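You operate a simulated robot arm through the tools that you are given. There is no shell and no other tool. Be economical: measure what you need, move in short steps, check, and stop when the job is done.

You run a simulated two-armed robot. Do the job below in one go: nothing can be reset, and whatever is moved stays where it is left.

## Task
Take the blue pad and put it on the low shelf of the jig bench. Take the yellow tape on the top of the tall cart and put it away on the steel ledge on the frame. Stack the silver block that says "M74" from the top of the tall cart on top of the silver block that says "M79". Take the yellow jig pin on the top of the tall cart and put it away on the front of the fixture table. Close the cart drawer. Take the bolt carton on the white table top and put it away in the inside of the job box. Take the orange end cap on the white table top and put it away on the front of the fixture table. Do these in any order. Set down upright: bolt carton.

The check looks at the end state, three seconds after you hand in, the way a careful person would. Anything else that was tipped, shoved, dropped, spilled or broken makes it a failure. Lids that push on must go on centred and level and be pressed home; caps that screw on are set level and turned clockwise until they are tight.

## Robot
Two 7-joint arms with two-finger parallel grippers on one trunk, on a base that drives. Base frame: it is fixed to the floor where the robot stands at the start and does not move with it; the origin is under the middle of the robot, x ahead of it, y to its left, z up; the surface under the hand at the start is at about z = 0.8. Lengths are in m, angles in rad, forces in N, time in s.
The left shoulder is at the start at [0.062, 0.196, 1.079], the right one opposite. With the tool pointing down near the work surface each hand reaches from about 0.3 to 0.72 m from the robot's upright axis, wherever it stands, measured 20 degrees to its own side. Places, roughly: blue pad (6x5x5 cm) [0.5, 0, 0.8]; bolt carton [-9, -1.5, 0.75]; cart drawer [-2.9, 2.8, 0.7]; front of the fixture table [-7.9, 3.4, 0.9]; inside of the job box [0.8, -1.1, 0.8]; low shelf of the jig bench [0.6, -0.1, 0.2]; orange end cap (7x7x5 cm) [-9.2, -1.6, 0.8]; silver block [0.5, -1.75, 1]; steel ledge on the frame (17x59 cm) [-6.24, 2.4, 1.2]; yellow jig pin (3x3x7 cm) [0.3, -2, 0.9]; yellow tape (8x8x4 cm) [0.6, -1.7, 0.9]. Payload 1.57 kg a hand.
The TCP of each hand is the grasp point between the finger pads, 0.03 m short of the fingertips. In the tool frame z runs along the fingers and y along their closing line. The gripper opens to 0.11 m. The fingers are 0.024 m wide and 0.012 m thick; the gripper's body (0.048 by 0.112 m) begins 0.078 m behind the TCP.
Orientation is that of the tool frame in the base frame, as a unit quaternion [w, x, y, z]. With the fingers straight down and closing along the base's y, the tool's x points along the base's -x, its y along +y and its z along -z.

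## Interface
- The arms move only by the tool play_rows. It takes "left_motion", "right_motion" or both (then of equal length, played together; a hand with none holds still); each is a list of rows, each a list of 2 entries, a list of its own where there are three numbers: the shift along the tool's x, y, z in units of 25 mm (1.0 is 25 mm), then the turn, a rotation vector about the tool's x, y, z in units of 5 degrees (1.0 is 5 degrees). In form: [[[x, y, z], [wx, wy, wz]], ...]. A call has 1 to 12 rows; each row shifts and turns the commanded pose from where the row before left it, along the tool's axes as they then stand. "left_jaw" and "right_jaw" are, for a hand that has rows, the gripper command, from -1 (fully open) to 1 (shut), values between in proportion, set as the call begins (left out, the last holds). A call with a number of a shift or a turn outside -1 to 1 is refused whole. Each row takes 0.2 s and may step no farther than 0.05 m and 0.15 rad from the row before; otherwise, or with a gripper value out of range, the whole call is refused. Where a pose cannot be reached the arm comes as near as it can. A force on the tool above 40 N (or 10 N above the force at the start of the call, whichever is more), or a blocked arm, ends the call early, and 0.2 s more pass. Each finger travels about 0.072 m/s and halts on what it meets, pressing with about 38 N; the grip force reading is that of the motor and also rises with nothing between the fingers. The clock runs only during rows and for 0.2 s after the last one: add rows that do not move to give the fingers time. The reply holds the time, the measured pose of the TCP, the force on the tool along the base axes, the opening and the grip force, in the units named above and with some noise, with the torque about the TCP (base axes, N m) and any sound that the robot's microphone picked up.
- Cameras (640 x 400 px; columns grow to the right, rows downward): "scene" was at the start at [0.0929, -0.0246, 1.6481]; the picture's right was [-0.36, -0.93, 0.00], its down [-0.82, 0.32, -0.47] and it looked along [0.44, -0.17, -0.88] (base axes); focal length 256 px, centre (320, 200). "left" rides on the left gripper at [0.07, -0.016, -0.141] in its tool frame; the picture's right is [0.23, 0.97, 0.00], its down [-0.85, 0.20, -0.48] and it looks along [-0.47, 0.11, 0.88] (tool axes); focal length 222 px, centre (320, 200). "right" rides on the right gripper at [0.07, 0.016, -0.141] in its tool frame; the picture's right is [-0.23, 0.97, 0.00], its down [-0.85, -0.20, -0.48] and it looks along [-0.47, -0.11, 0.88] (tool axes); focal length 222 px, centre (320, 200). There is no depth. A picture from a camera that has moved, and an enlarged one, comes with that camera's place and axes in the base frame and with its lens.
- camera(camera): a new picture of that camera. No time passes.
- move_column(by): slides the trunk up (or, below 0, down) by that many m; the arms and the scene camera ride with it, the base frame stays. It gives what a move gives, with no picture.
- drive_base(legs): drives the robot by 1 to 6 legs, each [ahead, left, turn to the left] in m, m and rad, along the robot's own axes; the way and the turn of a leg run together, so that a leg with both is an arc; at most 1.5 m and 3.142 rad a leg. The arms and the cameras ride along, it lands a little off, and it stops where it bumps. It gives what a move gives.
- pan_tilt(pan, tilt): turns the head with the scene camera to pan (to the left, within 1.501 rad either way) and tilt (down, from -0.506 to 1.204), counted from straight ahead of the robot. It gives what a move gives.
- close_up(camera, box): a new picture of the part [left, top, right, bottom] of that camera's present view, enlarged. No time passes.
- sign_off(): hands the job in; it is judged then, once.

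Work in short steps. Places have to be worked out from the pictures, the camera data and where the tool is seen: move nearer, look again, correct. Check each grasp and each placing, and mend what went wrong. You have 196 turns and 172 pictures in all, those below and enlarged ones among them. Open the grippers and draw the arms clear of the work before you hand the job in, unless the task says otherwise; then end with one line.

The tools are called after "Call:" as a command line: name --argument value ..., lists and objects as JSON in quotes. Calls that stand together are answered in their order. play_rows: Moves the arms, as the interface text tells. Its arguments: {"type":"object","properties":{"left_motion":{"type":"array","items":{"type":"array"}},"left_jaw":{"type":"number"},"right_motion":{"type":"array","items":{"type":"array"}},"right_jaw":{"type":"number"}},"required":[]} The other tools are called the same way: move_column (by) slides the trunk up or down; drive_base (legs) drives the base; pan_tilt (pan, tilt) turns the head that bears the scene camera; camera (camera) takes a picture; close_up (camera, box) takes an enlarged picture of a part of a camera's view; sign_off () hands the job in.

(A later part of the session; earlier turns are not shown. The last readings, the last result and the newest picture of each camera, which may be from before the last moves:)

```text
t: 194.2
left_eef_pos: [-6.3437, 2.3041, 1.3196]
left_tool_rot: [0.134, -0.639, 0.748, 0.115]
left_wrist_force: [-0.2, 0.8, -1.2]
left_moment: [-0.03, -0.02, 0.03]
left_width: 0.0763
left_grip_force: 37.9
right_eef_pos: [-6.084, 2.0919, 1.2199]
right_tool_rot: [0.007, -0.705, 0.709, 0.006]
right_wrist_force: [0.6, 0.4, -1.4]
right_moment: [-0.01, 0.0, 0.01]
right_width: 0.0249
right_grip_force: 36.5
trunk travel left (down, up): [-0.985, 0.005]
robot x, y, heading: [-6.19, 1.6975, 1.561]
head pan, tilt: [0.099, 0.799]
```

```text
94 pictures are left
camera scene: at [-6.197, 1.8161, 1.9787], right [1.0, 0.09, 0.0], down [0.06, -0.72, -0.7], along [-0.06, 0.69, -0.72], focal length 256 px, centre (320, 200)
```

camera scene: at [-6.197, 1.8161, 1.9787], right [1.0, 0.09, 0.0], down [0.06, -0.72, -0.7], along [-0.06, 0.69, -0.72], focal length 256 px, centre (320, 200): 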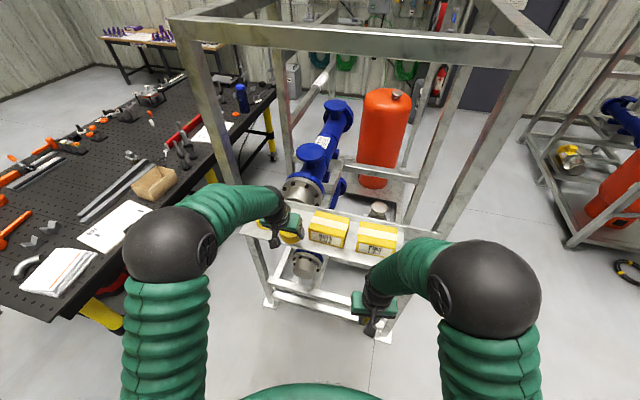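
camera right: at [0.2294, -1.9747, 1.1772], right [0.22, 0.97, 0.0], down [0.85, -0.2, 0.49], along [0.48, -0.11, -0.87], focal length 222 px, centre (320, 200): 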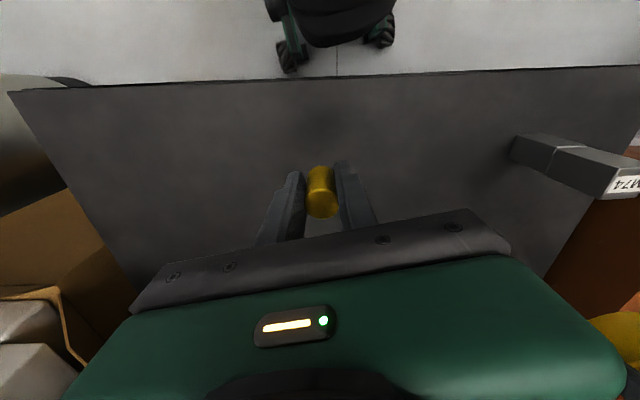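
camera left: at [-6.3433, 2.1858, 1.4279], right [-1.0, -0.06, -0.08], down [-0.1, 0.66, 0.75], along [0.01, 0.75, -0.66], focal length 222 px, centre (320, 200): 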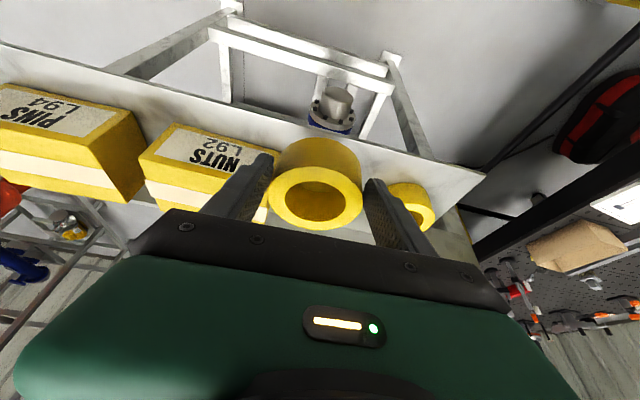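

Call:
play_rows --left_motion '[[[-0.74, 0.16, 0.27], [0, 0, 0]], [[-0.74, 0.16, 0.27], [0, 0, 0]], [[-0.74, 0.16, 0.27], [0, 0, 0]], [[-0.74, 0.16, 0.27], [0, 0, 0]], [[-0.74, 0.16, 0.27], [0, 0, 0]], [[0, 0, 0], [0, 0, 0]]]'

Call:
camera --camera "left"

Call:
close_up --camera "scene" --box '[220, 180, 420, 300]'

```text
t: 195.6
left_eef_pos: [-6.3475, 2.4054, 1.3188]
left_tool_rot: [0.134, -0.639, 0.748, 0.114]
left_wrist_force: [0.9, 0.5, -1.4]
left_moment: [-0.04, 0.01, 0.03]
left_width: 0.0766
left_grip_force: 38.0
right_eef_pos: [-6.0844, 2.0908, 1.2189]
right_tool_rot: [0.007, -0.705, 0.709, 0.007]
right_wrist_force: [0.2, 0.2, 0.0]
right_moment: [-0.04, -0.02, 0.03]
right_width: 0.0249
right_grip_force: 36.8
trunk travel left (down, up): [-0.985, 0.005]
robot x, y, heading: [-6.1925, 1.6989, 1.563]
head pan, tilt: [0.099, 0.799]
```

```text
93 pictures are left
camera left: at [-6.3481, 2.2897, 1.4273], right [-1.0, -0.06, -0.08], down [-0.1, 0.66, 0.75], along [0.01, 0.75, -0.66], focal length 222 px, centre (320, 200)
```

left: 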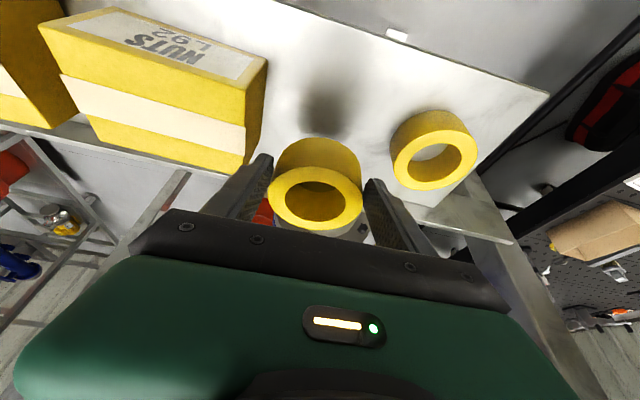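

```text
3.20 times, centred on (320, 240) of scene
camera zoom: at [-6.1974, 1.8171, 1.9785], right [1.0, 0.09, 0.0], down [0.06, -0.72, -0.69], along [-0.06, 0.69, -0.72], focal length 819 px, centre (320, 72)
```

zoom: 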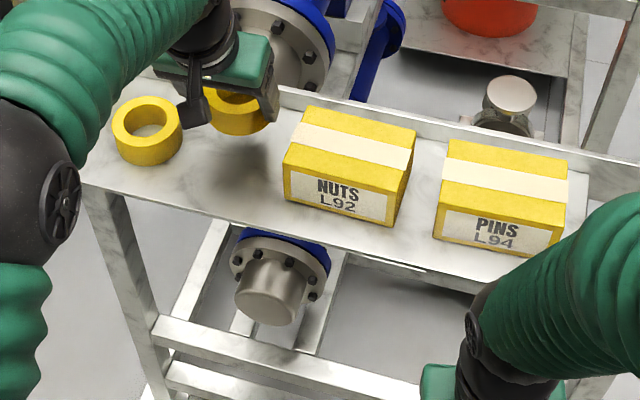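

Gap geometry confirmed, with about 2 cm of clearance each side. I lower straight down, gently at the end.

Call:
play_rows --left_motion '[[[0.28, 0, 0.75], [0, 0, 0]], [[0.28, 0, 0.75], [0, 0, 0]], [[0.28, 0, 0.75], [0, 0, 0]], [[0.14, 0, 0.38], [0, 0, 0]], [[0.05, 0, 0.12], [0, 0, 0]], [[0.04, 0, 0.1], [0, 0, 0]], [[0.04, 0, 0.1], [0, 0, 0]], [[0.04, 0, 0.1], [0, 0, 0]], [[0.04, 0, 0.1], [0, 0, 0]]]'

Call:
camera --camera "left"

```text
t: 197.6
left_eef_pos: [-6.347, 2.4024, 1.2382]
left_tool_rot: [0.136, -0.639, 0.748, 0.118]
left_wrist_force: [-1.3, 3.6, 28.9]
left_moment: [0.66, -0.19, 0.08]
left_width: 0.0768
left_grip_force: 37.4
right_eef_pos: [-6.0832, 2.0893, 1.2199]
right_tool_rot: [0.008, -0.705, 0.71, 0.007]
right_wrist_force: [0.4, -0.7, -0.3]
right_moment: [0.0, -0.01, 0.04]
right_width: 0.0252
right_grip_force: 36.3
trunk travel left (down, up): [-0.985, 0.005]
robot x, y, heading: [-6.1944, 1.7025, 1.56]
head pan, tilt: [0.099, 0.799]
```

```text
91 pictures are left
camera left: at [-6.3471, 2.2863, 1.3455], right [-1.0, -0.06, -0.08], down [-0.1, 0.65, 0.75], along [0.01, 0.75, -0.66], focal length 222 px, centre (320, 200)
```

left: 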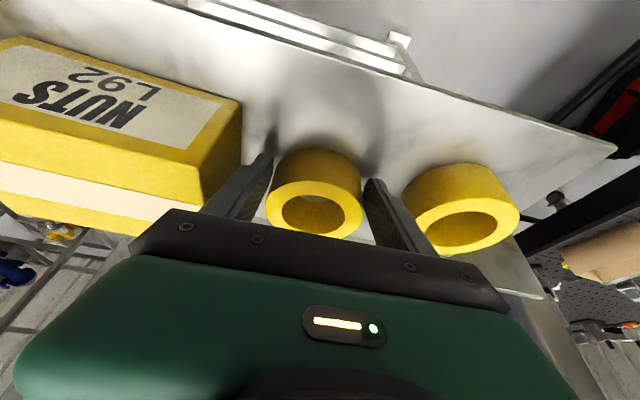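

Seated. I open just 7 mm per side and withdraw up along the fingers.

Call:
play_rows --left_motion '[[[0, 0, -0.04], [0, 0, 0]], [[0, 0, 0], [0, 0, 0]], [[0, 0, 0], [0, 0, 0]], [[0, 0, 0], [0, 0, 0]]]' --left_jaw -0.66

Call:
play_rows --left_motion '[[[-0.1, 0, -0.4], [0, 0, 0]], [[-0.2, 0, -0.7], [0, 0, 0]], [[-0.2, 0, -0.7], [0, 0, 0]], [[-0.2, 0, -0.7], [0, 0, 0]], [[-0.1, 0, -0.7], [0, 0, 0]], [[0, 0, 0], [0, 0, 0]]]'

Call:
camera --camera "left"

```text
t: 198.6
left_eef_pos: [-6.3474, 2.4026, 1.2362]
left_tool_rot: [0.134, -0.639, 0.748, 0.115]
left_wrist_force: [-0.8, -0.3, 0.8]
left_moment: [0.03, 0.01, 0.01]
left_width: 0.0913
left_grip_force: 0.1
right_eef_pos: [-6.0841, 2.0895, 1.2201]
right_tool_rot: [0.007, -0.705, 0.709, 0.006]
right_wrist_force: [0.8, -0.2, -0.7]
right_moment: [0.0, -0.04, 0.0]
right_width: 0.0248
right_grip_force: 36.7
trunk travel left (down, up): [-0.985, 0.005]
robot x, y, heading: [-6.1862, 1.6992, 1.56]
head pan, tilt: [0.099, 0.799]
```

```text
t: 200.0
left_eef_pos: [-6.3503, 2.3935, 1.3177]
left_tool_rot: [0.134, -0.639, 0.748, 0.114]
left_wrist_force: [-0.5, -0.2, -0.7]
left_moment: [-0.03, 0.02, 0.01]
left_width: 0.0913
left_grip_force: 0.0
right_eef_pos: [-6.0841, 2.0912, 1.2202]
right_tool_rot: [0.006, -0.705, 0.709, 0.007]
right_wrist_force: [0.3, -0.8, -1.2]
right_moment: [-0.02, 0.02, 0.01]
right_width: 0.0249
right_grip_force: 36.4
trunk travel left (down, up): [-0.985, 0.005]
robot x, y, heading: [-6.1898, 1.7008, 1.561]
head pan, tilt: [0.099, 0.799]
```

```text
90 pictures are left
camera left: at [-6.3504, 2.279, 1.4266], right [-1.0, -0.06, -0.08], down [-0.1, 0.66, 0.75], along [0.01, 0.75, -0.66], focal length 222 px, centre (320, 200)
```

left: 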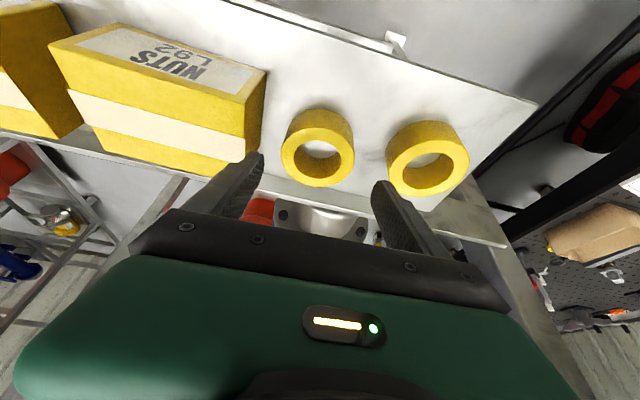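

The tape is in place beside the other one. I back off and look at the fixture table to find its front.

Call:
drive_base --legs '[[-0.4, 0, 0], [0, 0, 0.8]]'

Call:
pan_tilt --pan 0 --tilt 0.4

Call:
camera --camera "scene"

```text
t: 204.6
left_eef_pos: [-6.806, 1.6756, 1.3188]
left_tool_rot: [-0.079, 0.882, -0.436, -0.159]
left_wrist_force: [-0.8, -0.7, 0.0]
left_moment: [-0.01, 0.02, -0.01]
left_width: 0.0911
left_grip_force: 0.1
right_eef_pos: [-6.4042, 1.6582, 1.2202]
right_tool_rot: [-0.004, 0.927, -0.375, -0.009]
right_wrist_force: [-0.6, -0.1, -0.4]
right_moment: [0.03, 0.01, 0.02]
right_width: 0.0252
right_grip_force: 36.2
trunk travel left (down, up): [-0.985, 0.005]
robot x, y, heading: [-6.1913, 1.3128, 2.365]
head pan, tilt: [0.099, 0.799]
```

```text
t: 205.4
left_eef_pos: [-6.805, 1.6735, 1.319]
left_tool_rot: [-0.08, 0.882, -0.437, -0.16]
left_wrist_force: [0.5, 0.5, 0.3]
left_moment: [-0.01, 0.01, 0.05]
left_width: 0.0916
left_grip_force: 0.0
right_eef_pos: [-6.4016, 1.6567, 1.2197]
right_tool_rot: [-0.005, 0.927, -0.374, -0.01]
right_wrist_force: [-0.8, 0.1, -0.7]
right_moment: [-0.02, 0.01, 0.01]
right_width: 0.0247
right_grip_force: 36.9
trunk travel left (down, up): [-0.985, 0.005]
robot x, y, heading: [-6.1925, 1.3105, 2.373]
head pan, tilt: [0.0, 0.4]
```

```text
89 pictures are left
camera scene: at [-6.2857, 1.4007, 2.0136], right [0.7, 0.72, 0.0], down [0.28, -0.27, -0.92], along [-0.66, 0.64, -0.39], focal length 256 px, centre (320, 200)
```

scene: 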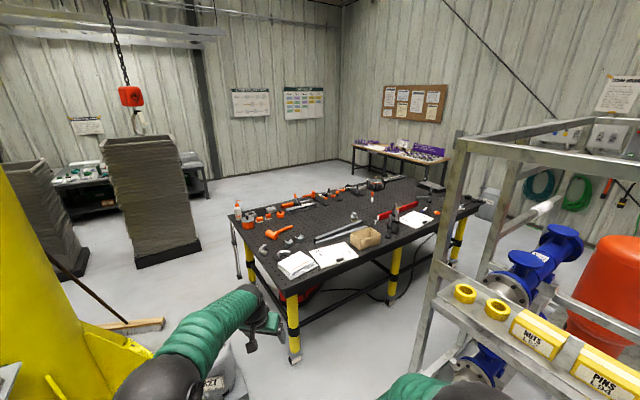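

Call:
close_up --camera "scene" --box '[220, 165, 480, 305]'

```text
2.46 times, centred on (350, 235) of scene
camera zoom: at [-6.2857, 1.4007, 2.0136], right [0.7, 0.72, 0.0], down [0.28, -0.27, -0.92], along [-0.66, 0.64, -0.39], focal length 630 px, centre (246, 114)
```

zoom: 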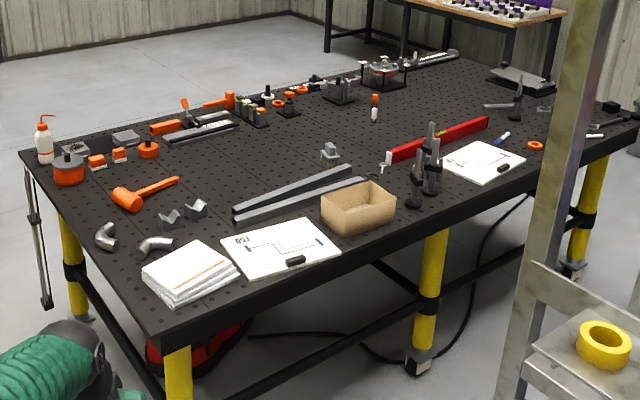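

The table's row of tools and its reachable side are on the west, matching x≈-7.9. I check whether the gap between the pots and the table's south edge is passable.

Call:
pan_tilt --pan 0.55 --tilt 0.55

Call:
camera --camera "scene"

```text
t: 206.4
left_eef_pos: [-6.8048, 1.6729, 1.321]
left_tool_rot: [-0.079, 0.882, -0.436, -0.16]
left_wrist_force: [0.7, -0.5, 0.4]
left_moment: [-0.04, -0.03, -0.01]
left_width: 0.0911
left_grip_force: 0.0
right_eef_pos: [-6.4028, 1.6554, 1.2202]
right_tool_rot: [-0.003, 0.927, -0.374, -0.011]
right_wrist_force: [-0.9, 0.6, -0.9]
right_moment: [0.01, 0.0, -0.01]
right_width: 0.0247
right_grip_force: 36.7
trunk travel left (down, up): [-0.985, 0.005]
robot x, y, heading: [-6.1935, 1.3132, 2.371]
head pan, tilt: [0.55, 0.55]
```

```text
87 pictures are left
camera scene: at [-6.3064, 1.355, 2.0], right [0.22, 0.98, 0.0], down [0.51, -0.12, -0.85], along [-0.83, 0.19, -0.52], focal length 256 px, centre (320, 200)
```

scene: 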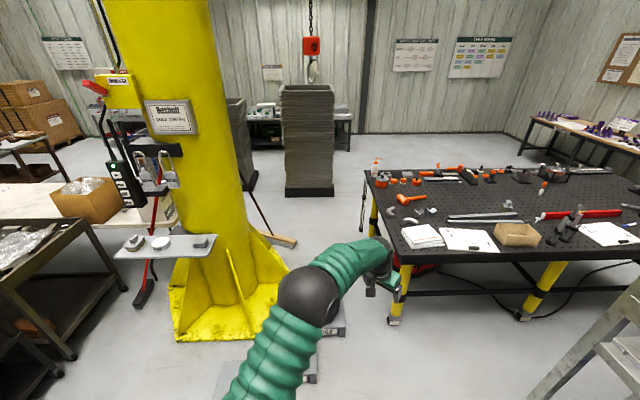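

The pots block the south gap, so I'll go around the north. I strafe east and go north between the two frames.

Call:
drive_base --legs '[[0, 0, -0.8], [0.2, -1.4, 0], [1.4, 0, 0]]'

Call:
pan_tilt --pan 0.4 --tilt 0.3

Call:
camera --camera "scene"

```text
t: 222.1
left_eef_pos: [-4.99, 3.6143, 1.3196]
left_tool_rot: [0.135, -0.645, 0.743, 0.117]
left_wrist_force: [-0.1, -0.5, 0.7]
left_moment: [-0.01, 0.0, -0.01]
left_width: 0.0912
left_grip_force: 0.2
right_eef_pos: [-4.7201, 3.3154, 1.2192]
right_tool_rot: [-0.007, 0.711, -0.703, -0.008]
right_wrist_force: [-0.3, 0.7, -0.2]
right_moment: [0.01, 0.03, 0.02]
right_width: 0.0248
right_grip_force: 36.7
trunk travel left (down, up): [-0.985, 0.005]
robot x, y, heading: [-4.817, 2.922, 1.579]
head pan, tilt: [0.55, 0.55]
```

```text
t: 222.9
left_eef_pos: [-4.9894, 3.6138, 1.3201]
left_tool_rot: [0.134, -0.646, 0.743, 0.118]
left_wrist_force: [0.6, 0.5, 0.4]
left_moment: [0.0, -0.04, 0.0]
left_width: 0.0911
left_grip_force: 0.1
right_eef_pos: [-4.7202, 3.3143, 1.2206]
right_tool_rot: [-0.008, 0.71, -0.704, -0.008]
right_wrist_force: [-0.7, -0.2, -0.9]
right_moment: [0.01, 0.02, -0.02]
right_width: 0.0248
right_grip_force: 36.3
trunk travel left (down, up): [-0.985, 0.005]
robot x, y, heading: [-4.8189, 2.9258, 1.582]
head pan, tilt: [0.4, 0.3]
```

```text
86 pictures are left
camera scene: at [-4.8563, 3.0466, 2.0229], right [0.92, 0.4, 0.0], down [0.12, -0.27, -0.95], along [-0.38, 0.88, -0.3], focal length 256 px, centre (320, 200)
```

scene: 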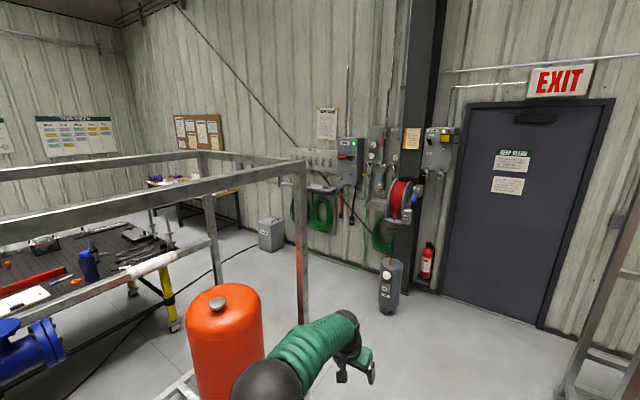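

The way north-west looks open between the frame post (-5.8, 4.9) and the gas cylinder (-5.08, 5.54). I go up, turn west and thread diagonally.

Call:
drive_base --legs '[[1.4, 0.02, 0], [0.35, 0, 0], [0, 0, 1.57]]'

Call:
pan_tilt --pan 0 --tilt 0.5

Call:
camera --camera "scene"

```text
t: 235.5
left_eef_pos: [-5.5471, 4.5129, 1.32]
left_tool_rot: [-0.013, 0.981, -0.069, -0.179]
left_wrist_force: [0.0, -0.3, 0.1]
left_moment: [-0.01, 0.0, 0.0]
left_width: 0.0914
left_grip_force: 0.3
right_eef_pos: [-5.2483, 4.7824, 1.2209]
right_tool_rot: [0.0, 1.0, 0.004, -0.012]
right_wrist_force: [-0.6, 0.5, -0.5]
right_moment: [-0.04, 0.01, 0.04]
right_width: 0.0248
right_grip_force: 36.7
trunk travel left (down, up): [-0.985, 0.005]
robot x, y, heading: [-4.8583, 4.6811, -3.133]
head pan, tilt: [0.4, 0.3]
```

```text
t: 236.4
left_eef_pos: [-5.5451, 4.5121, 1.3216]
left_tool_rot: [-0.012, 0.981, -0.069, -0.18]
left_wrist_force: [-0.2, 0.7, -0.7]
left_moment: [0.01, -0.02, -0.01]
left_width: 0.0912
left_grip_force: 0.0
right_eef_pos: [-5.2461, 4.7829, 1.2213]
right_tool_rot: [0.001, 1.0, 0.004, -0.011]
right_wrist_force: [-0.4, 0.3, 0.2]
right_moment: [-0.01, -0.01, -0.02]
right_width: 0.0248
right_grip_force: 36.3
trunk travel left (down, up): [-0.985, 0.005]
robot x, y, heading: [-4.8593, 4.682, -3.137]
head pan, tilt: [0.0, 0.499]
```

```text
85 pictures are left
camera scene: at [-4.9862, 4.6817, 2.0046], right [-0.01, 1.0, 0.0], down [0.48, 0.0, -0.88], along [-0.88, -0.01, -0.48], focal length 256 px, centre (320, 200)
```

scene: 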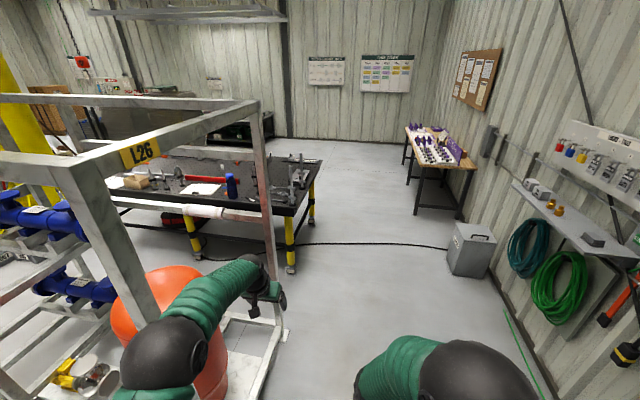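

The passage is wide. I drive west past the table's north end, then south along its west side.

Call:
drive_base --legs '[[1.2, -0.72, 0], [1.5, 0, 0], [1.35, 0, 0], [0, 0, 1.57], [1.5, 0, 0]]'

Call:
pan_tilt --pan 0.9 --tilt 0.6

Call:
camera --camera "scene"

```text
t: 267.5
left_eef_pos: [-8.7151, 3.1591, 1.3226]
left_tool_rot: [0.118, 0.743, 0.644, -0.136]
left_wrist_force: [-0.7, 0.1, 0.1]
left_moment: [0.02, 0.01, 0.01]
left_width: 0.0913
left_grip_force: 0.0
right_eef_pos: [-8.9844, 3.4599, 1.2224]
right_tool_rot: [0.009, 0.704, 0.71, -0.007]
right_wrist_force: [0.7, -0.3, -0.5]
right_moment: [-0.01, 0.02, -0.02]
right_width: 0.0249
right_grip_force: 36.3
trunk travel left (down, up): [-0.985, 0.005]
robot x, y, heading: [-8.8843, 3.8463, -1.568]
head pan, tilt: [0.0, 0.499]
```

```text
t: 268.7
left_eef_pos: [-8.7154, 3.1614, 1.3235]
left_tool_rot: [0.119, 0.743, 0.645, -0.136]
left_wrist_force: [0.1, -0.1, 0.1]
left_moment: [0.01, -0.01, -0.03]
left_width: 0.0914
left_grip_force: 0.1
right_eef_pos: [-8.9837, 3.4594, 1.2225]
right_tool_rot: [0.008, 0.704, 0.71, -0.009]
right_wrist_force: [0.2, -0.2, -0.8]
right_moment: [0.03, 0.01, 0.0]
right_width: 0.0247
right_grip_force: 36.8
trunk travel left (down, up): [-0.985, 0.005]
robot x, y, heading: [-8.8856, 3.8473, -1.565]
head pan, tilt: [0.901, 0.6]
```

```text
84 pictures are left
camera scene: at [-8.8155, 3.7549, 1.9955], right [-0.62, -0.79, 0.0], down [-0.44, 0.35, -0.82], along [0.65, -0.51, -0.57], focal length 256 px, centre (320, 200)
```

scene: 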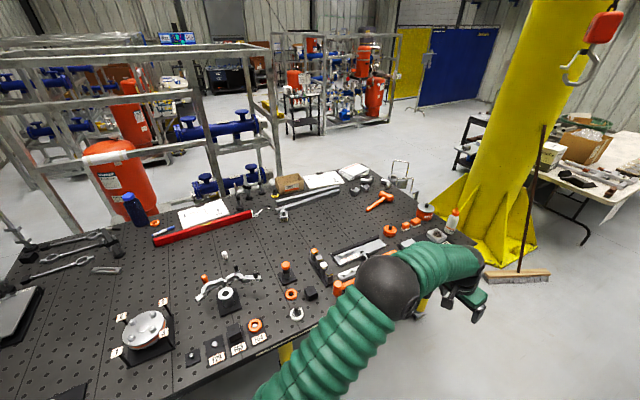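

Call:
close_up --camera "scene" --box '[80, 220, 360, 395]'

```text
2.29 times, centred on (220, 308) of scene
camera zoom: at [-8.8155, 3.7549, 1.9955], right [-0.62, -0.79, 0.0], down [-0.44, 0.35, -0.82], along [0.65, -0.51, -0.57], focal length 585 px, centre (549, -46)
```

zoom: 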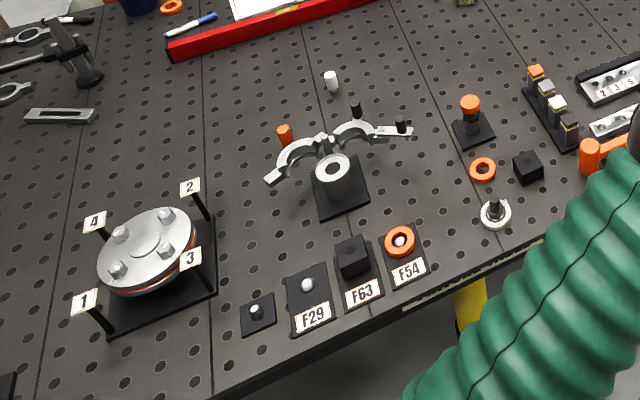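

The front (labelled) strip is this west side, with free spots at about (-7.95, 3.82) and (-8.07, 3.52). I turn east and stand so the right hand can place the pin at the first.

Call:
drive_base --legs '[[0, 0, 1.57], [0.26, 0.15, 0]]'

Call:
pan_tilt --pan -0.25 --tilt 0.95

Call:
camera --camera "scene"

Call:
camera --camera "right"

```text
t: 274.6
left_eef_pos: [-7.9484, 4.1628, 1.3266]
left_tool_rot: [0.183, 0.069, 0.981, -0.01]
left_wrist_force: [0.2, -0.3, -0.3]
left_moment: [0.06, -0.02, -0.02]
left_width: 0.0915
left_grip_force: 0.1
right_eef_pos: [-8.2478, 3.8924, 1.2237]
right_tool_rot: [0.015, -0.004, 1.0, 0.001]
right_wrist_force: [0.9, 0.6, -0.7]
right_moment: [0.05, -0.01, -0.02]
right_width: 0.0248
right_grip_force: 36.2
trunk travel left (down, up): [-0.985, 0.005]
robot x, y, heading: [-8.628, 3.9951, 0.011]
head pan, tilt: [0.901, 0.6]
```

```text
t: 275.9
left_eef_pos: [-7.9453, 4.1648, 1.3254]
left_tool_rot: [0.182, 0.069, 0.981, -0.011]
left_wrist_force: [-0.1, -0.3, 0.2]
left_moment: [0.0, 0.06, 0.01]
left_width: 0.0912
left_grip_force: 0.0
right_eef_pos: [-8.2436, 3.8958, 1.2212]
right_tool_rot: [0.013, -0.004, 1.0, 0.001]
right_wrist_force: [0.5, -0.2, -0.4]
right_moment: [0.03, -0.01, 0.01]
right_width: 0.0252
right_grip_force: 36.3
trunk travel left (down, up): [-0.985, 0.005]
robot x, y, heading: [-8.6267, 3.9946, 0.009]
head pan, tilt: [-0.25, 0.949]
```

```text
82 pictures are left
camera scene: at [-8.5228, 3.979, 1.9672], right [-0.24, -0.97, 0.0], down [-0.79, 0.19, -0.58], along [0.56, -0.14, -0.81], focal length 256 px, centre (320, 200)
```

scene: 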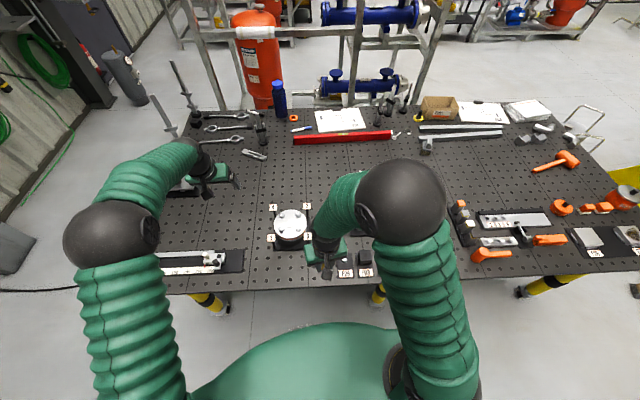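

```text
81 pictures are left
camera right: at [-8.3182, 3.9116, 1.3618], right [0.22, 0.98, 0.01], down [0.84, -0.19, 0.5], along [0.49, -0.1, -0.87], focal length 222 px, centre (320, 200)
```

right: 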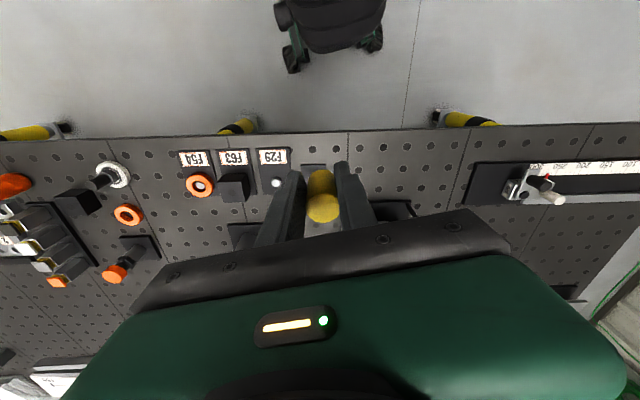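

A clear spot shows at about (-8.09, 4.07), near the front edge between the flange fixture and the rail. I strafe left so the right hand reaches it naturally, and lower the trunk a bit.

Call:
drive_base --legs '[[0, 0.22, 0]]'

Call:
move_column --by -0.1

Call:
play_rows --right_motion '[[[-0.8, -0.2, 0], [0, 0, 0]], [[-0.8, -0.2, 0], [0, 0, 0]], [[-0.8, -0.2, 0], [0, 0, 0]], [[-0.8, -0.2, 0], [0, 0, 0]], [[-0.8, -0.2, 0.4], [0, 0, 0]], [[-0.8, -0.2, 0.6], [0, 0, 0]], [[-0.8, -0.2, 0.6], [0, 0, 0]], [[0, 0, 0], [0, 0, 0]]]'

Call:
camera --camera "right"

```text
t: 277.6
left_eef_pos: [-7.9465, 4.3778, 1.3257]
left_tool_rot: [0.181, 0.07, 0.981, -0.008]
left_wrist_force: [0.1, -0.1, 0.1]
left_moment: [0.09, 0.02, 0.01]
left_width: 0.0913
left_grip_force: 0.0
right_eef_pos: [-8.2449, 4.1088, 1.2213]
right_tool_rot: [0.014, -0.004, 1.0, 0.005]
right_wrist_force: [-0.2, -0.5, -0.7]
right_moment: [0.02, 0.01, -0.01]
right_width: 0.025
right_grip_force: 36.2
trunk travel left (down, up): [-0.985, 0.005]
robot x, y, heading: [-8.6277, 4.2178, 0.011]
head pan, tilt: [-0.25, 0.949]
```

```text
t: 279.0
left_eef_pos: [-7.9484, 4.3959, 1.2237]
left_tool_rot: [0.181, 0.068, 0.981, -0.014]
left_wrist_force: [0.2, 0.9, 0.0]
left_moment: [-0.07, 0.01, 0.0]
left_width: 0.0913
left_grip_force: 0.0
right_eef_pos: [-8.2475, 4.1247, 1.1234]
right_tool_rot: [0.014, -0.004, 1.0, -0.003]
right_wrist_force: [0.2, 0.6, -0.5]
right_moment: [-0.02, 0.02, 0.0]
right_width: 0.0246
right_grip_force: 36.3
trunk travel left (down, up): [-0.885, 0.105]
robot x, y, heading: [-8.6296, 4.2147, 0.014]
head pan, tilt: [-0.25, 0.949]
```

```text
t: 280.8
left_eef_pos: [-7.9494, 4.3901, 1.2251]
left_tool_rot: [0.182, 0.069, 0.981, -0.013]
left_wrist_force: [0.1, -0.2, -0.4]
left_moment: [-0.01, 0.0, 0.02]
left_width: 0.0914
left_grip_force: 0.0
right_eef_pos: [-8.1057, 4.086, 1.088]
right_tool_rot: [0.014, -0.005, 1.0, -0.001]
right_wrist_force: [0.7, -0.5, -1.6]
right_moment: [0.02, -0.01, 0.0]
right_width: 0.0247
right_grip_force: 36.4
trunk travel left (down, up): [-0.885, 0.105]
robot x, y, heading: [-8.6293, 4.2142, 0.007]
head pan, tilt: [-0.25, 0.949]
```

```text
80 pictures are left
camera right: at [-8.1791, 4.1028, 1.2263], right [0.22, 0.98, 0.01], down [0.84, -0.19, 0.5], along [0.49, -0.11, -0.86], focal length 222 px, centre (320, 200)
```

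right: 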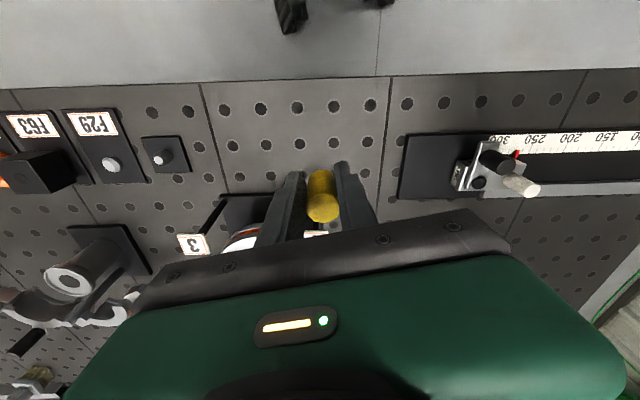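

The landing spot under the pin is clear. I descend, finely at the end.

Call:
play_rows --right_motion '[[[0, 0, 1], [0, 0, 0]], [[0, 0, 1], [0, 0, 0]], [[0, 0, 1], [0, 0, 0]], [[0, 0, 1], [0, 0, 0]], [[0, 0, 0.7], [0, 0, 0]], [[0, 0, 0.15], [0, 0, 0]], [[0, 0, 0.15], [0, 0, 0]], [[0, 0, 0.15], [0, 0, 0]], [[0, 0, 0.15], [0, 0, 0]], [[0, 0, 0.15], [0, 0, 0]], [[0, 0, 0.15], [0, 0, 0]]]'

Call:
camera --camera "right"

```text
t: 283.2
left_eef_pos: [-7.9495, 4.3892, 1.226]
left_tool_rot: [0.182, 0.069, 0.981, -0.013]
left_wrist_force: [-0.4, 0.1, -0.1]
left_moment: [0.01, -0.01, -0.01]
left_width: 0.0913
left_grip_force: 0.0
right_eef_pos: [-8.1013, 4.0853, 0.9474]
right_tool_rot: [0.014, -0.004, 1.0, 0.0]
right_wrist_force: [-2.0, -1.0, 27.0]
right_moment: [-0.06, -0.19, 0.0]
right_width: 0.0254
right_grip_force: 37.1
trunk travel left (down, up): [-0.885, 0.105]
robot x, y, heading: [-8.6295, 4.2148, 0.011]
head pan, tilt: [-0.25, 0.949]
```

```text
79 pictures are left
camera right: at [-8.1766, 4.1016, 1.0873], right [0.22, 0.98, 0.01], down [0.84, -0.19, 0.5], along [0.49, -0.11, -0.86], focal length 222 px, centre (320, 200)
```

right: 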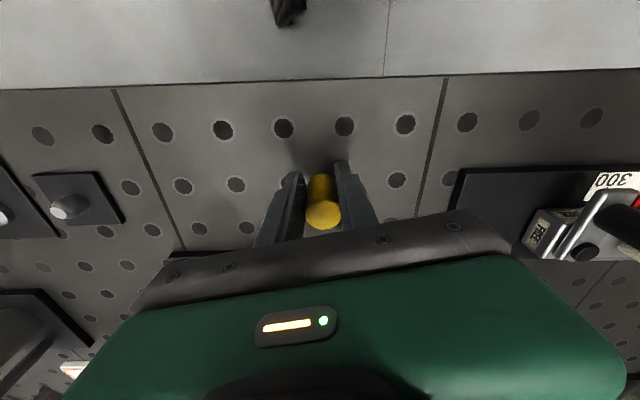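

Call:
play_rows --right_motion '[[[0, 0, -0.05], [0, 0, 0]], [[0, 0, 0], [0, 0, 0]], [[0, 0, 0], [0, 0, 0]]]' --right_jaw -0.1

Call:
play_rows --right_motion '[[[0, 0, -0.5], [0, 0, 0]], [[0, 0, -0.8], [0, 0, 0]], [[0, 0, -1], [0, 0, 0]], [[0, 0, -1], [0, 0, 0]], [[0, 0, -1], [0, 0, 0]], [[0, 0, -1], [0, 0, 0]], [[0, 0, -1], [0, 0, 0]]]'

Call:
camera --camera "right"

```text
t: 284.0
left_eef_pos: [-7.9495, 4.3892, 1.225]
left_tool_rot: [0.182, 0.069, 0.981, -0.013]
left_wrist_force: [0.4, 0.0, -0.7]
left_moment: [0.01, -0.04, 0.03]
left_width: 0.0913
left_grip_force: 0.1
right_eef_pos: [-8.1009, 4.0844, 0.9482]
right_tool_rot: [0.014, -0.004, 1.0, -0.001]
right_wrist_force: [-1.3, 0.3, 0.7]
right_moment: [-0.01, -0.01, -0.02]
right_width: 0.0606
right_grip_force: 0.2
trunk travel left (down, up): [-0.885, 0.105]
robot x, y, heading: [-8.6263, 4.2164, 0.007]
head pan, tilt: [-0.25, 0.949]
```

```text
t: 285.6
left_eef_pos: [-7.9492, 4.3883, 1.2247]
left_tool_rot: [0.182, 0.07, 0.981, -0.013]
left_wrist_force: [-1.1, 0.8, 0.4]
left_moment: [0.0, 0.03, -0.03]
left_width: 0.0914
left_grip_force: 0.1
right_eef_pos: [-8.1069, 4.0842, 1.1068]
right_tool_rot: [0.015, -0.004, 1.0, 0.0]
right_wrist_force: [0.7, -0.1, 0.2]
right_moment: [-0.02, 0.01, 0.02]
right_width: 0.0605
right_grip_force: 0.1
trunk travel left (down, up): [-0.885, 0.105]
robot x, y, heading: [-8.6296, 4.2199, 0.014]
head pan, tilt: [-0.25, 0.949]
```

```text
78 pictures are left
camera right: at [-8.1806, 4.1007, 1.2448], right [0.22, 0.98, 0.01], down [0.84, -0.19, 0.5], along [0.49, -0.1, -0.86], focal length 222 px, centre (320, 200)
```

right: 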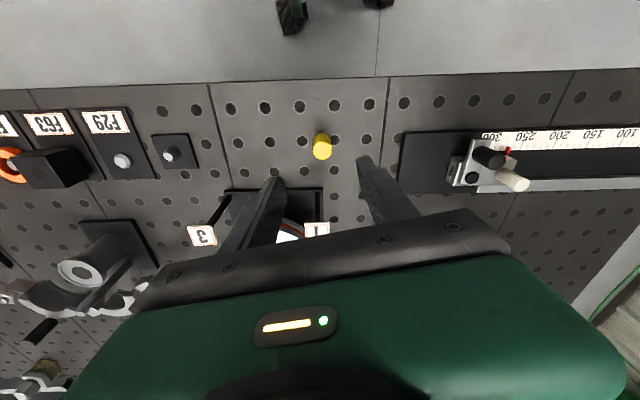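

The pin stands. I back off west and look south for a way to the white table.

Call:
drive_base --legs '[[-0.55, -0.5, 0], [0, 0, -1.57]]'

Call:
pan_tilt --pan 0 --tilt 0.4

Call:
camera --camera "scene"

```text
t: 293.4
left_eef_pos: [-8.9928, 3.0341, 1.2249]
left_tool_rot: [0.12, 0.739, 0.649, -0.137]
left_wrist_force: [0.4, 0.0, 0.2]
left_moment: [-0.01, -0.02, 0.01]
left_width: 0.0914
left_grip_force: 0.2
right_eef_pos: [-9.2986, 3.19, 1.1061]
right_tool_rot: [0.01, 0.701, 0.713, -0.01]
right_wrist_force: [-0.6, -0.2, -0.2]
right_moment: [0.0, 0.01, 0.0]
right_width: 0.0605
right_grip_force: 0.0
trunk travel left (down, up): [-0.885, 0.105]
robot x, y, heading: [-9.1712, 3.7146, -1.552]
head pan, tilt: [-0.25, 0.949]
```

```text
t: 294.4
left_eef_pos: [-8.994, 3.0386, 1.2258]
left_tool_rot: [0.12, 0.74, 0.648, -0.138]
left_wrist_force: [-0.5, 0.5, 0.0]
left_moment: [0.03, -0.02, -0.01]
left_width: 0.0915
left_grip_force: 0.0
right_eef_pos: [-9.2997, 3.1923, 1.1065]
right_tool_rot: [0.011, 0.701, 0.713, -0.011]
right_wrist_force: [0.1, 0.3, -0.8]
right_moment: [-0.01, 0.04, 0.0]
right_width: 0.0602
right_grip_force: 0.1
trunk travel left (down, up): [-0.885, 0.105]
robot x, y, heading: [-9.1702, 3.7149, -1.551]
head pan, tilt: [0.0, 0.4]
```

```text
77 pictures are left
camera scene: at [-9.1683, 3.5872, 1.9136], right [-1.0, -0.02, 0.0], down [-0.01, 0.39, -0.92], along [0.02, -0.92, -0.39], focal length 256 px, centre (320, 200)
```

scene: 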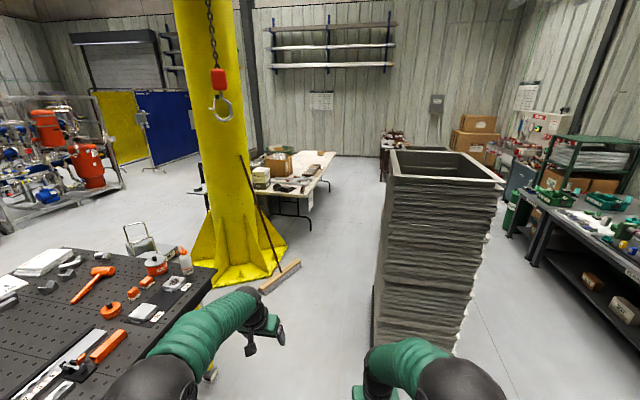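

The corridor west of the crate stack is wide. I strafe west and drive south through it, then look.

Call:
drive_base --legs '[[0.1, -1.5, 0], [1.5, -0.1, 0], [1.5, 0, 0]]'

Call:
pan_tilt --pan 0.4 --tilt 0.5

Call:
camera --camera "scene"

```text
refused: leg 1 is longer than a leg can be; nothing moved
```

```text
t: 295.2
left_eef_pos: [-8.9924, 3.0387, 1.2266]
left_tool_rot: [0.121, 0.74, 0.648, -0.137]
left_wrist_force: [-0.5, 0.9, 1.1]
left_moment: [0.01, -0.01, 0.02]
left_width: 0.091
left_grip_force: 0.1
right_eef_pos: [-9.3, 3.1926, 1.106]
right_tool_rot: [0.01, 0.701, 0.713, -0.01]
right_wrist_force: [0.3, 0.2, -0.1]
right_moment: [0.03, 0.0, -0.01]
right_width: 0.0606
right_grip_force: 0.1
trunk travel left (down, up): [-0.885, 0.105]
robot x, y, heading: [-9.1669, 3.7165, -1.552]
head pan, tilt: [0.4, 0.499]
```

```text
76 pictures are left
camera scene: at [-9.1331, 3.5964, 1.9046], right [-0.91, -0.4, 0.0], down [-0.19, 0.44, -0.88], along [0.35, -0.8, -0.48], focal length 256 px, centre (320, 200)
```

scene: 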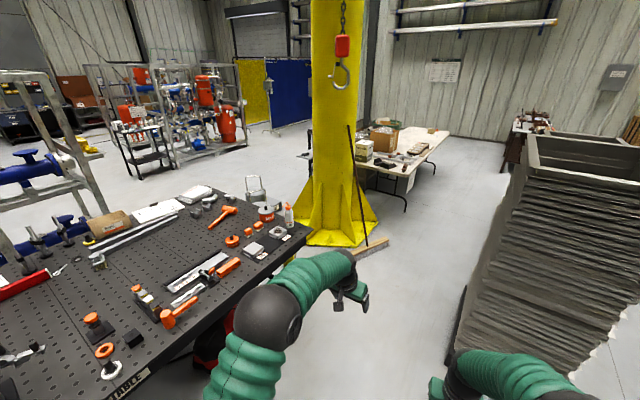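

Call:
drive_base --legs '[[0, -1.48, 0], [1.45, -0.1, 0], [1.45, 0, 0]]'

Call:
camera --camera "scene"

```text
t: 312.5
left_eef_pos: [-10.5935, 1.0436, 1.2349]
left_tool_rot: [0.113, 0.748, 0.637, -0.149]
left_wrist_force: [-27.5, 16.7, 13.5]
left_moment: [-0.59, -1.34, 0.51]
left_width: 0.0665
left_grip_force: 0.1
right_eef_pos: [-10.8772, 1.1957, 1.1157]
right_tool_rot: [0.015, 0.705, 0.708, -0.017]
right_wrist_force: [0.6, -0.5, 0.7]
right_moment: [0.04, 0.03, -0.01]
right_width: 0.0604
right_grip_force: 0.1
trunk travel left (down, up): [-0.885, 0.105]
robot x, y, heading: [-10.7453, 1.7029, -1.566]
head pan, tilt: [0.4, 0.499]
stopped in leg 3: the force on the tool passed its limit at 50 N (the readings are from after the stop); the commanded pose is now the measured one
```

```text
75 pictures are left
camera scene: at [-10.7286, 1.5983, 1.9059], right [-0.92, -0.39, -0.01], down [-0.18, 0.43, -0.88], along [0.35, -0.81, -0.47], focal length 256 px, centre (320, 200)
```

scene: 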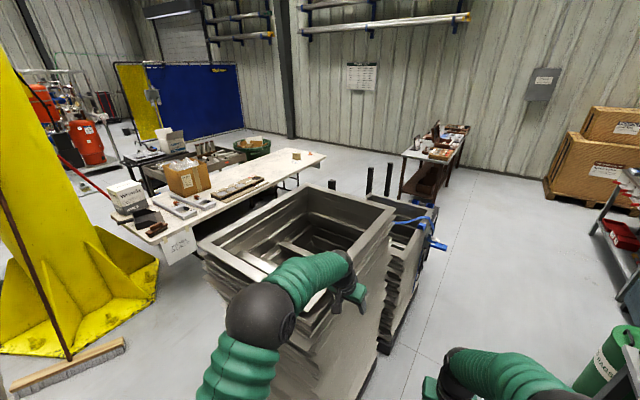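

My left hand brushed the crate stack, which is wider than I judged. I back away, shift west, and retract before going on.

Call:
drive_base --legs '[[-0.15, 0, 0], [0, -0.5, 0]]'

Call:
camera --camera "scene"

```text
t: 316.4
left_eef_pos: [-11.0775, 1.1795, 1.2267]
left_tool_rot: [0.111, 0.746, 0.64, -0.147]
left_wrist_force: [-0.9, 0.8, -0.1]
left_moment: [0.02, -0.01, 0.02]
left_width: 0.0912
left_grip_force: 0.0
right_eef_pos: [-11.3708, 1.3338, 1.112]
right_tool_rot: [0.01, 0.705, 0.709, -0.018]
right_wrist_force: [-0.9, 0.6, 0.2]
right_moment: [-0.01, 0.02, 0.0]
right_width: 0.0603
right_grip_force: 0.1
trunk travel left (down, up): [-0.885, 0.105]
robot x, y, heading: [-11.2528, 1.8492, -1.561]
head pan, tilt: [0.4, 0.499]
```

```text
74 pictures are left
camera scene: at [-11.2048, 1.7289, 1.9043], right [-0.92, -0.4, 0.0], down [-0.19, 0.44, -0.88], along [0.34, -0.81, -0.48], focal length 256 px, centre (320, 200)
```

scene: 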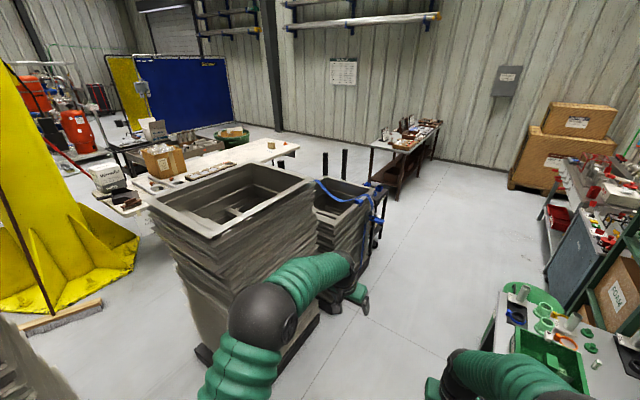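

I measure the gap between the crate stacks and the bench more carefully.

Call:
pan_tilt --pan 0 --tilt 0.75

Call:
camera --camera "scene"

```text
t: 317.3
left_eef_pos: [-11.0816, 1.1791, 1.2276]
left_tool_rot: [0.112, 0.746, 0.64, -0.147]
left_wrist_force: [0.8, -1.0, 0.0]
left_moment: [0.0, 0.01, 0.0]
left_width: 0.091
left_grip_force: 0.2
right_eef_pos: [-11.3741, 1.3345, 1.112]
right_tool_rot: [0.011, 0.704, 0.71, -0.017]
right_wrist_force: [0.3, 0.6, 0.0]
right_moment: [0.03, 0.05, 0.01]
right_width: 0.0605
right_grip_force: 0.0
trunk travel left (down, up): [-0.885, 0.105]
robot x, y, heading: [-11.2494, 1.8482, -1.563]
head pan, tilt: [0.0, 0.75]
```

```text
73 pictures are left
camera scene: at [-11.246, 1.7289, 1.8826], right [-1.0, -0.01, 0.0], down [-0.01, 0.68, -0.73], along [0.0, -0.73, -0.68], focal length 256 px, centre (320, 200)
```

scene: 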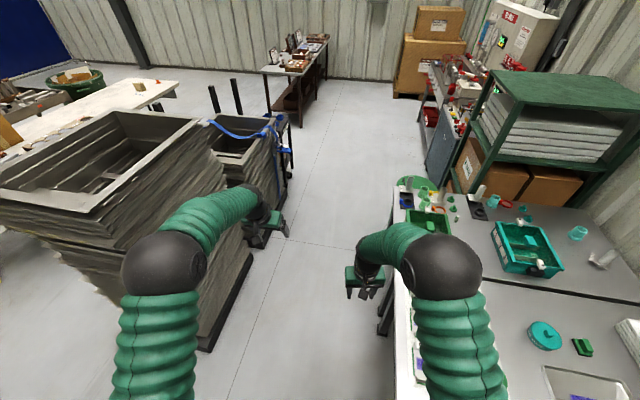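

The gap is about 1 m wide if I follow its middle. I thread it in short legs.

Call:
drive_base --legs '[[0.65, 0.1, 0], [0.9, -0.17, 0], [0.8, -0.15, 0], [0.8, 0.1, 0]]'

Call:
pan_tilt --pan 0.9 --tilt 0.5

Call:
camera --camera "scene"

```text
t: 333.2
left_eef_pos: [-11.1798, -1.9711, 1.2301]
left_tool_rot: [0.113, 0.745, 0.641, -0.145]
left_wrist_force: [0.3, -1.2, 0.3]
left_moment: [-0.01, -0.02, -0.01]
left_width: 0.0913
left_grip_force: 0.1
right_eef_pos: [-11.4724, -1.8179, 1.1115]
right_tool_rot: [0.012, 0.704, 0.71, -0.016]
right_wrist_force: [-0.3, 0.0, 1.0]
right_moment: [0.01, 0.0, 0.0]
right_width: 0.0607
right_grip_force: 0.1
trunk travel left (down, up): [-0.885, 0.105]
robot x, y, heading: [-11.3471, -1.3078, -1.561]
head pan, tilt: [0.0, 0.75]
```

```text
t: 334.4
left_eef_pos: [-11.1789, -1.9709, 1.2293]
left_tool_rot: [0.112, 0.745, 0.641, -0.147]
left_wrist_force: [-0.4, -0.8, 0.0]
left_moment: [0.0, 0.0, -0.01]
left_width: 0.0914
left_grip_force: 0.2
right_eef_pos: [-11.4717, -1.8174, 1.1125]
right_tool_rot: [0.012, 0.703, 0.711, -0.017]
right_wrist_force: [0.4, -0.6, 0.4]
right_moment: [0.01, -0.01, -0.01]
right_width: 0.0606
right_grip_force: 0.0
trunk travel left (down, up): [-0.885, 0.105]
robot x, y, heading: [-11.3502, -1.3096, -1.564]
head pan, tilt: [0.901, 0.499]
```

```text
72 pictures are left
camera scene: at [-11.276, -1.3976, 1.9046], right [-0.61, -0.79, 0.0], down [-0.38, 0.3, -0.88], along [0.69, -0.54, -0.48], focal length 256 px, centre (320, 200)
```

scene: 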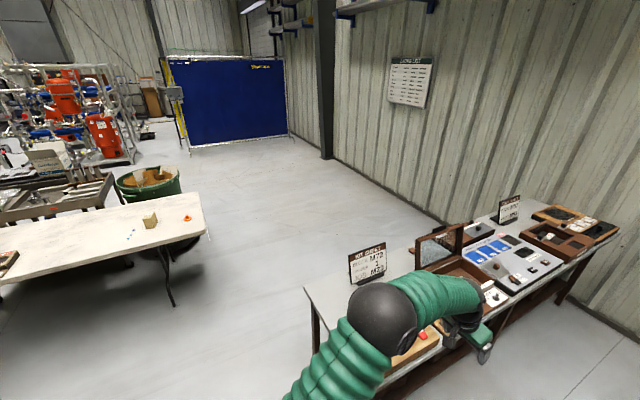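

Through. The carton is at about (-9.09, -1.38) and the orange cap at about (-9.24, -1.62). I turn east and drive up to the table's west side.

Call:
drive_base --legs '[[0, 0, 1.565], [1.35, -0.19, 0], [0.12, 0, 0]]'

Call:
pan_tilt --pan 0 --tilt 0.85

Call:
camera --camera "scene"

Call:
close_up --camera "scene" --box '[240, 80, 440, 230]'

```text
t: 345.9
left_eef_pos: [-9.2195, -1.3317, 1.2342]
left_tool_rot: [0.186, 0.077, 0.979, -0.023]
left_wrist_force: [0.9, 0.2, -0.1]
left_moment: [-0.01, 0.0, 0.0]
left_width: 0.0913
left_grip_force: 0.1
right_eef_pos: [-9.3753, -1.6247, 1.1151]
right_tool_rot: [0.023, -0.001, 1.0, -0.003]
right_wrist_force: [-0.5, 0.1, 0.8]
right_moment: [0.0, -0.05, 0.01]
right_width: 0.0604
right_grip_force: 0.0
trunk travel left (down, up): [-0.885, 0.105]
robot x, y, heading: [-9.8811, -1.494, -0.002]
head pan, tilt: [0.901, 0.499]
```

```text
t: 347.1
left_eef_pos: [-9.2138, -1.3324, 1.2324]
left_tool_rot: [0.184, 0.078, 0.98, -0.023]
left_wrist_force: [-0.6, 0.5, -0.1]
left_moment: [0.02, -0.02, 0.02]
left_width: 0.0912
left_grip_force: 0.0
right_eef_pos: [-9.3703, -1.6237, 1.1148]
right_tool_rot: [0.021, 0.0, 1.0, -0.004]
right_wrist_force: [-0.5, -0.6, -0.2]
right_moment: [0.0, 0.0, 0.0]
right_width: 0.0602
right_grip_force: 0.2
trunk travel left (down, up): [-0.885, 0.105]
robot x, y, heading: [-9.8798, -1.4945, -0.002]
head pan, tilt: [0.0, 0.85]
```

```text
71 pictures are left
camera scene: at [-9.7657, -1.4948, 1.8747], right [0.0, -1.0, 0.0], down [-0.75, 0.0, -0.66], along [0.66, 0.0, -0.75], focal length 256 px, centre (320, 200)
```

scene: 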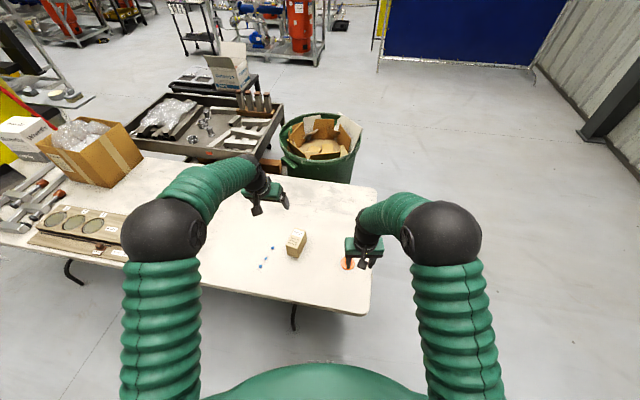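

```text
2.67 times, centred on (340, 155) of scene
camera zoom: at [-9.7657, -1.4948, 1.8747], right [0.0, -1.0, 0.0], down [-0.75, 0.0, -0.66], along [0.66, 0.0, -0.75], focal length 682 px, centre (267, 320)
```

zoom: 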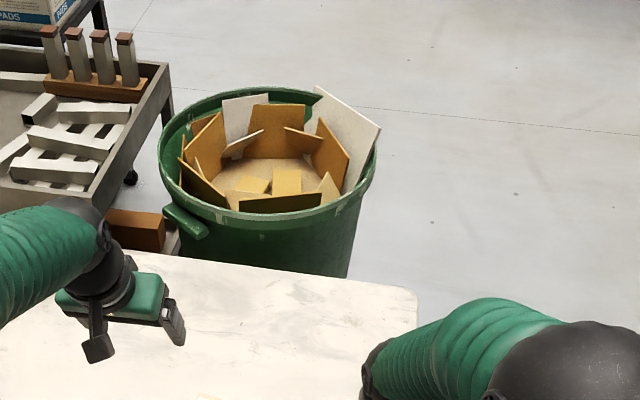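

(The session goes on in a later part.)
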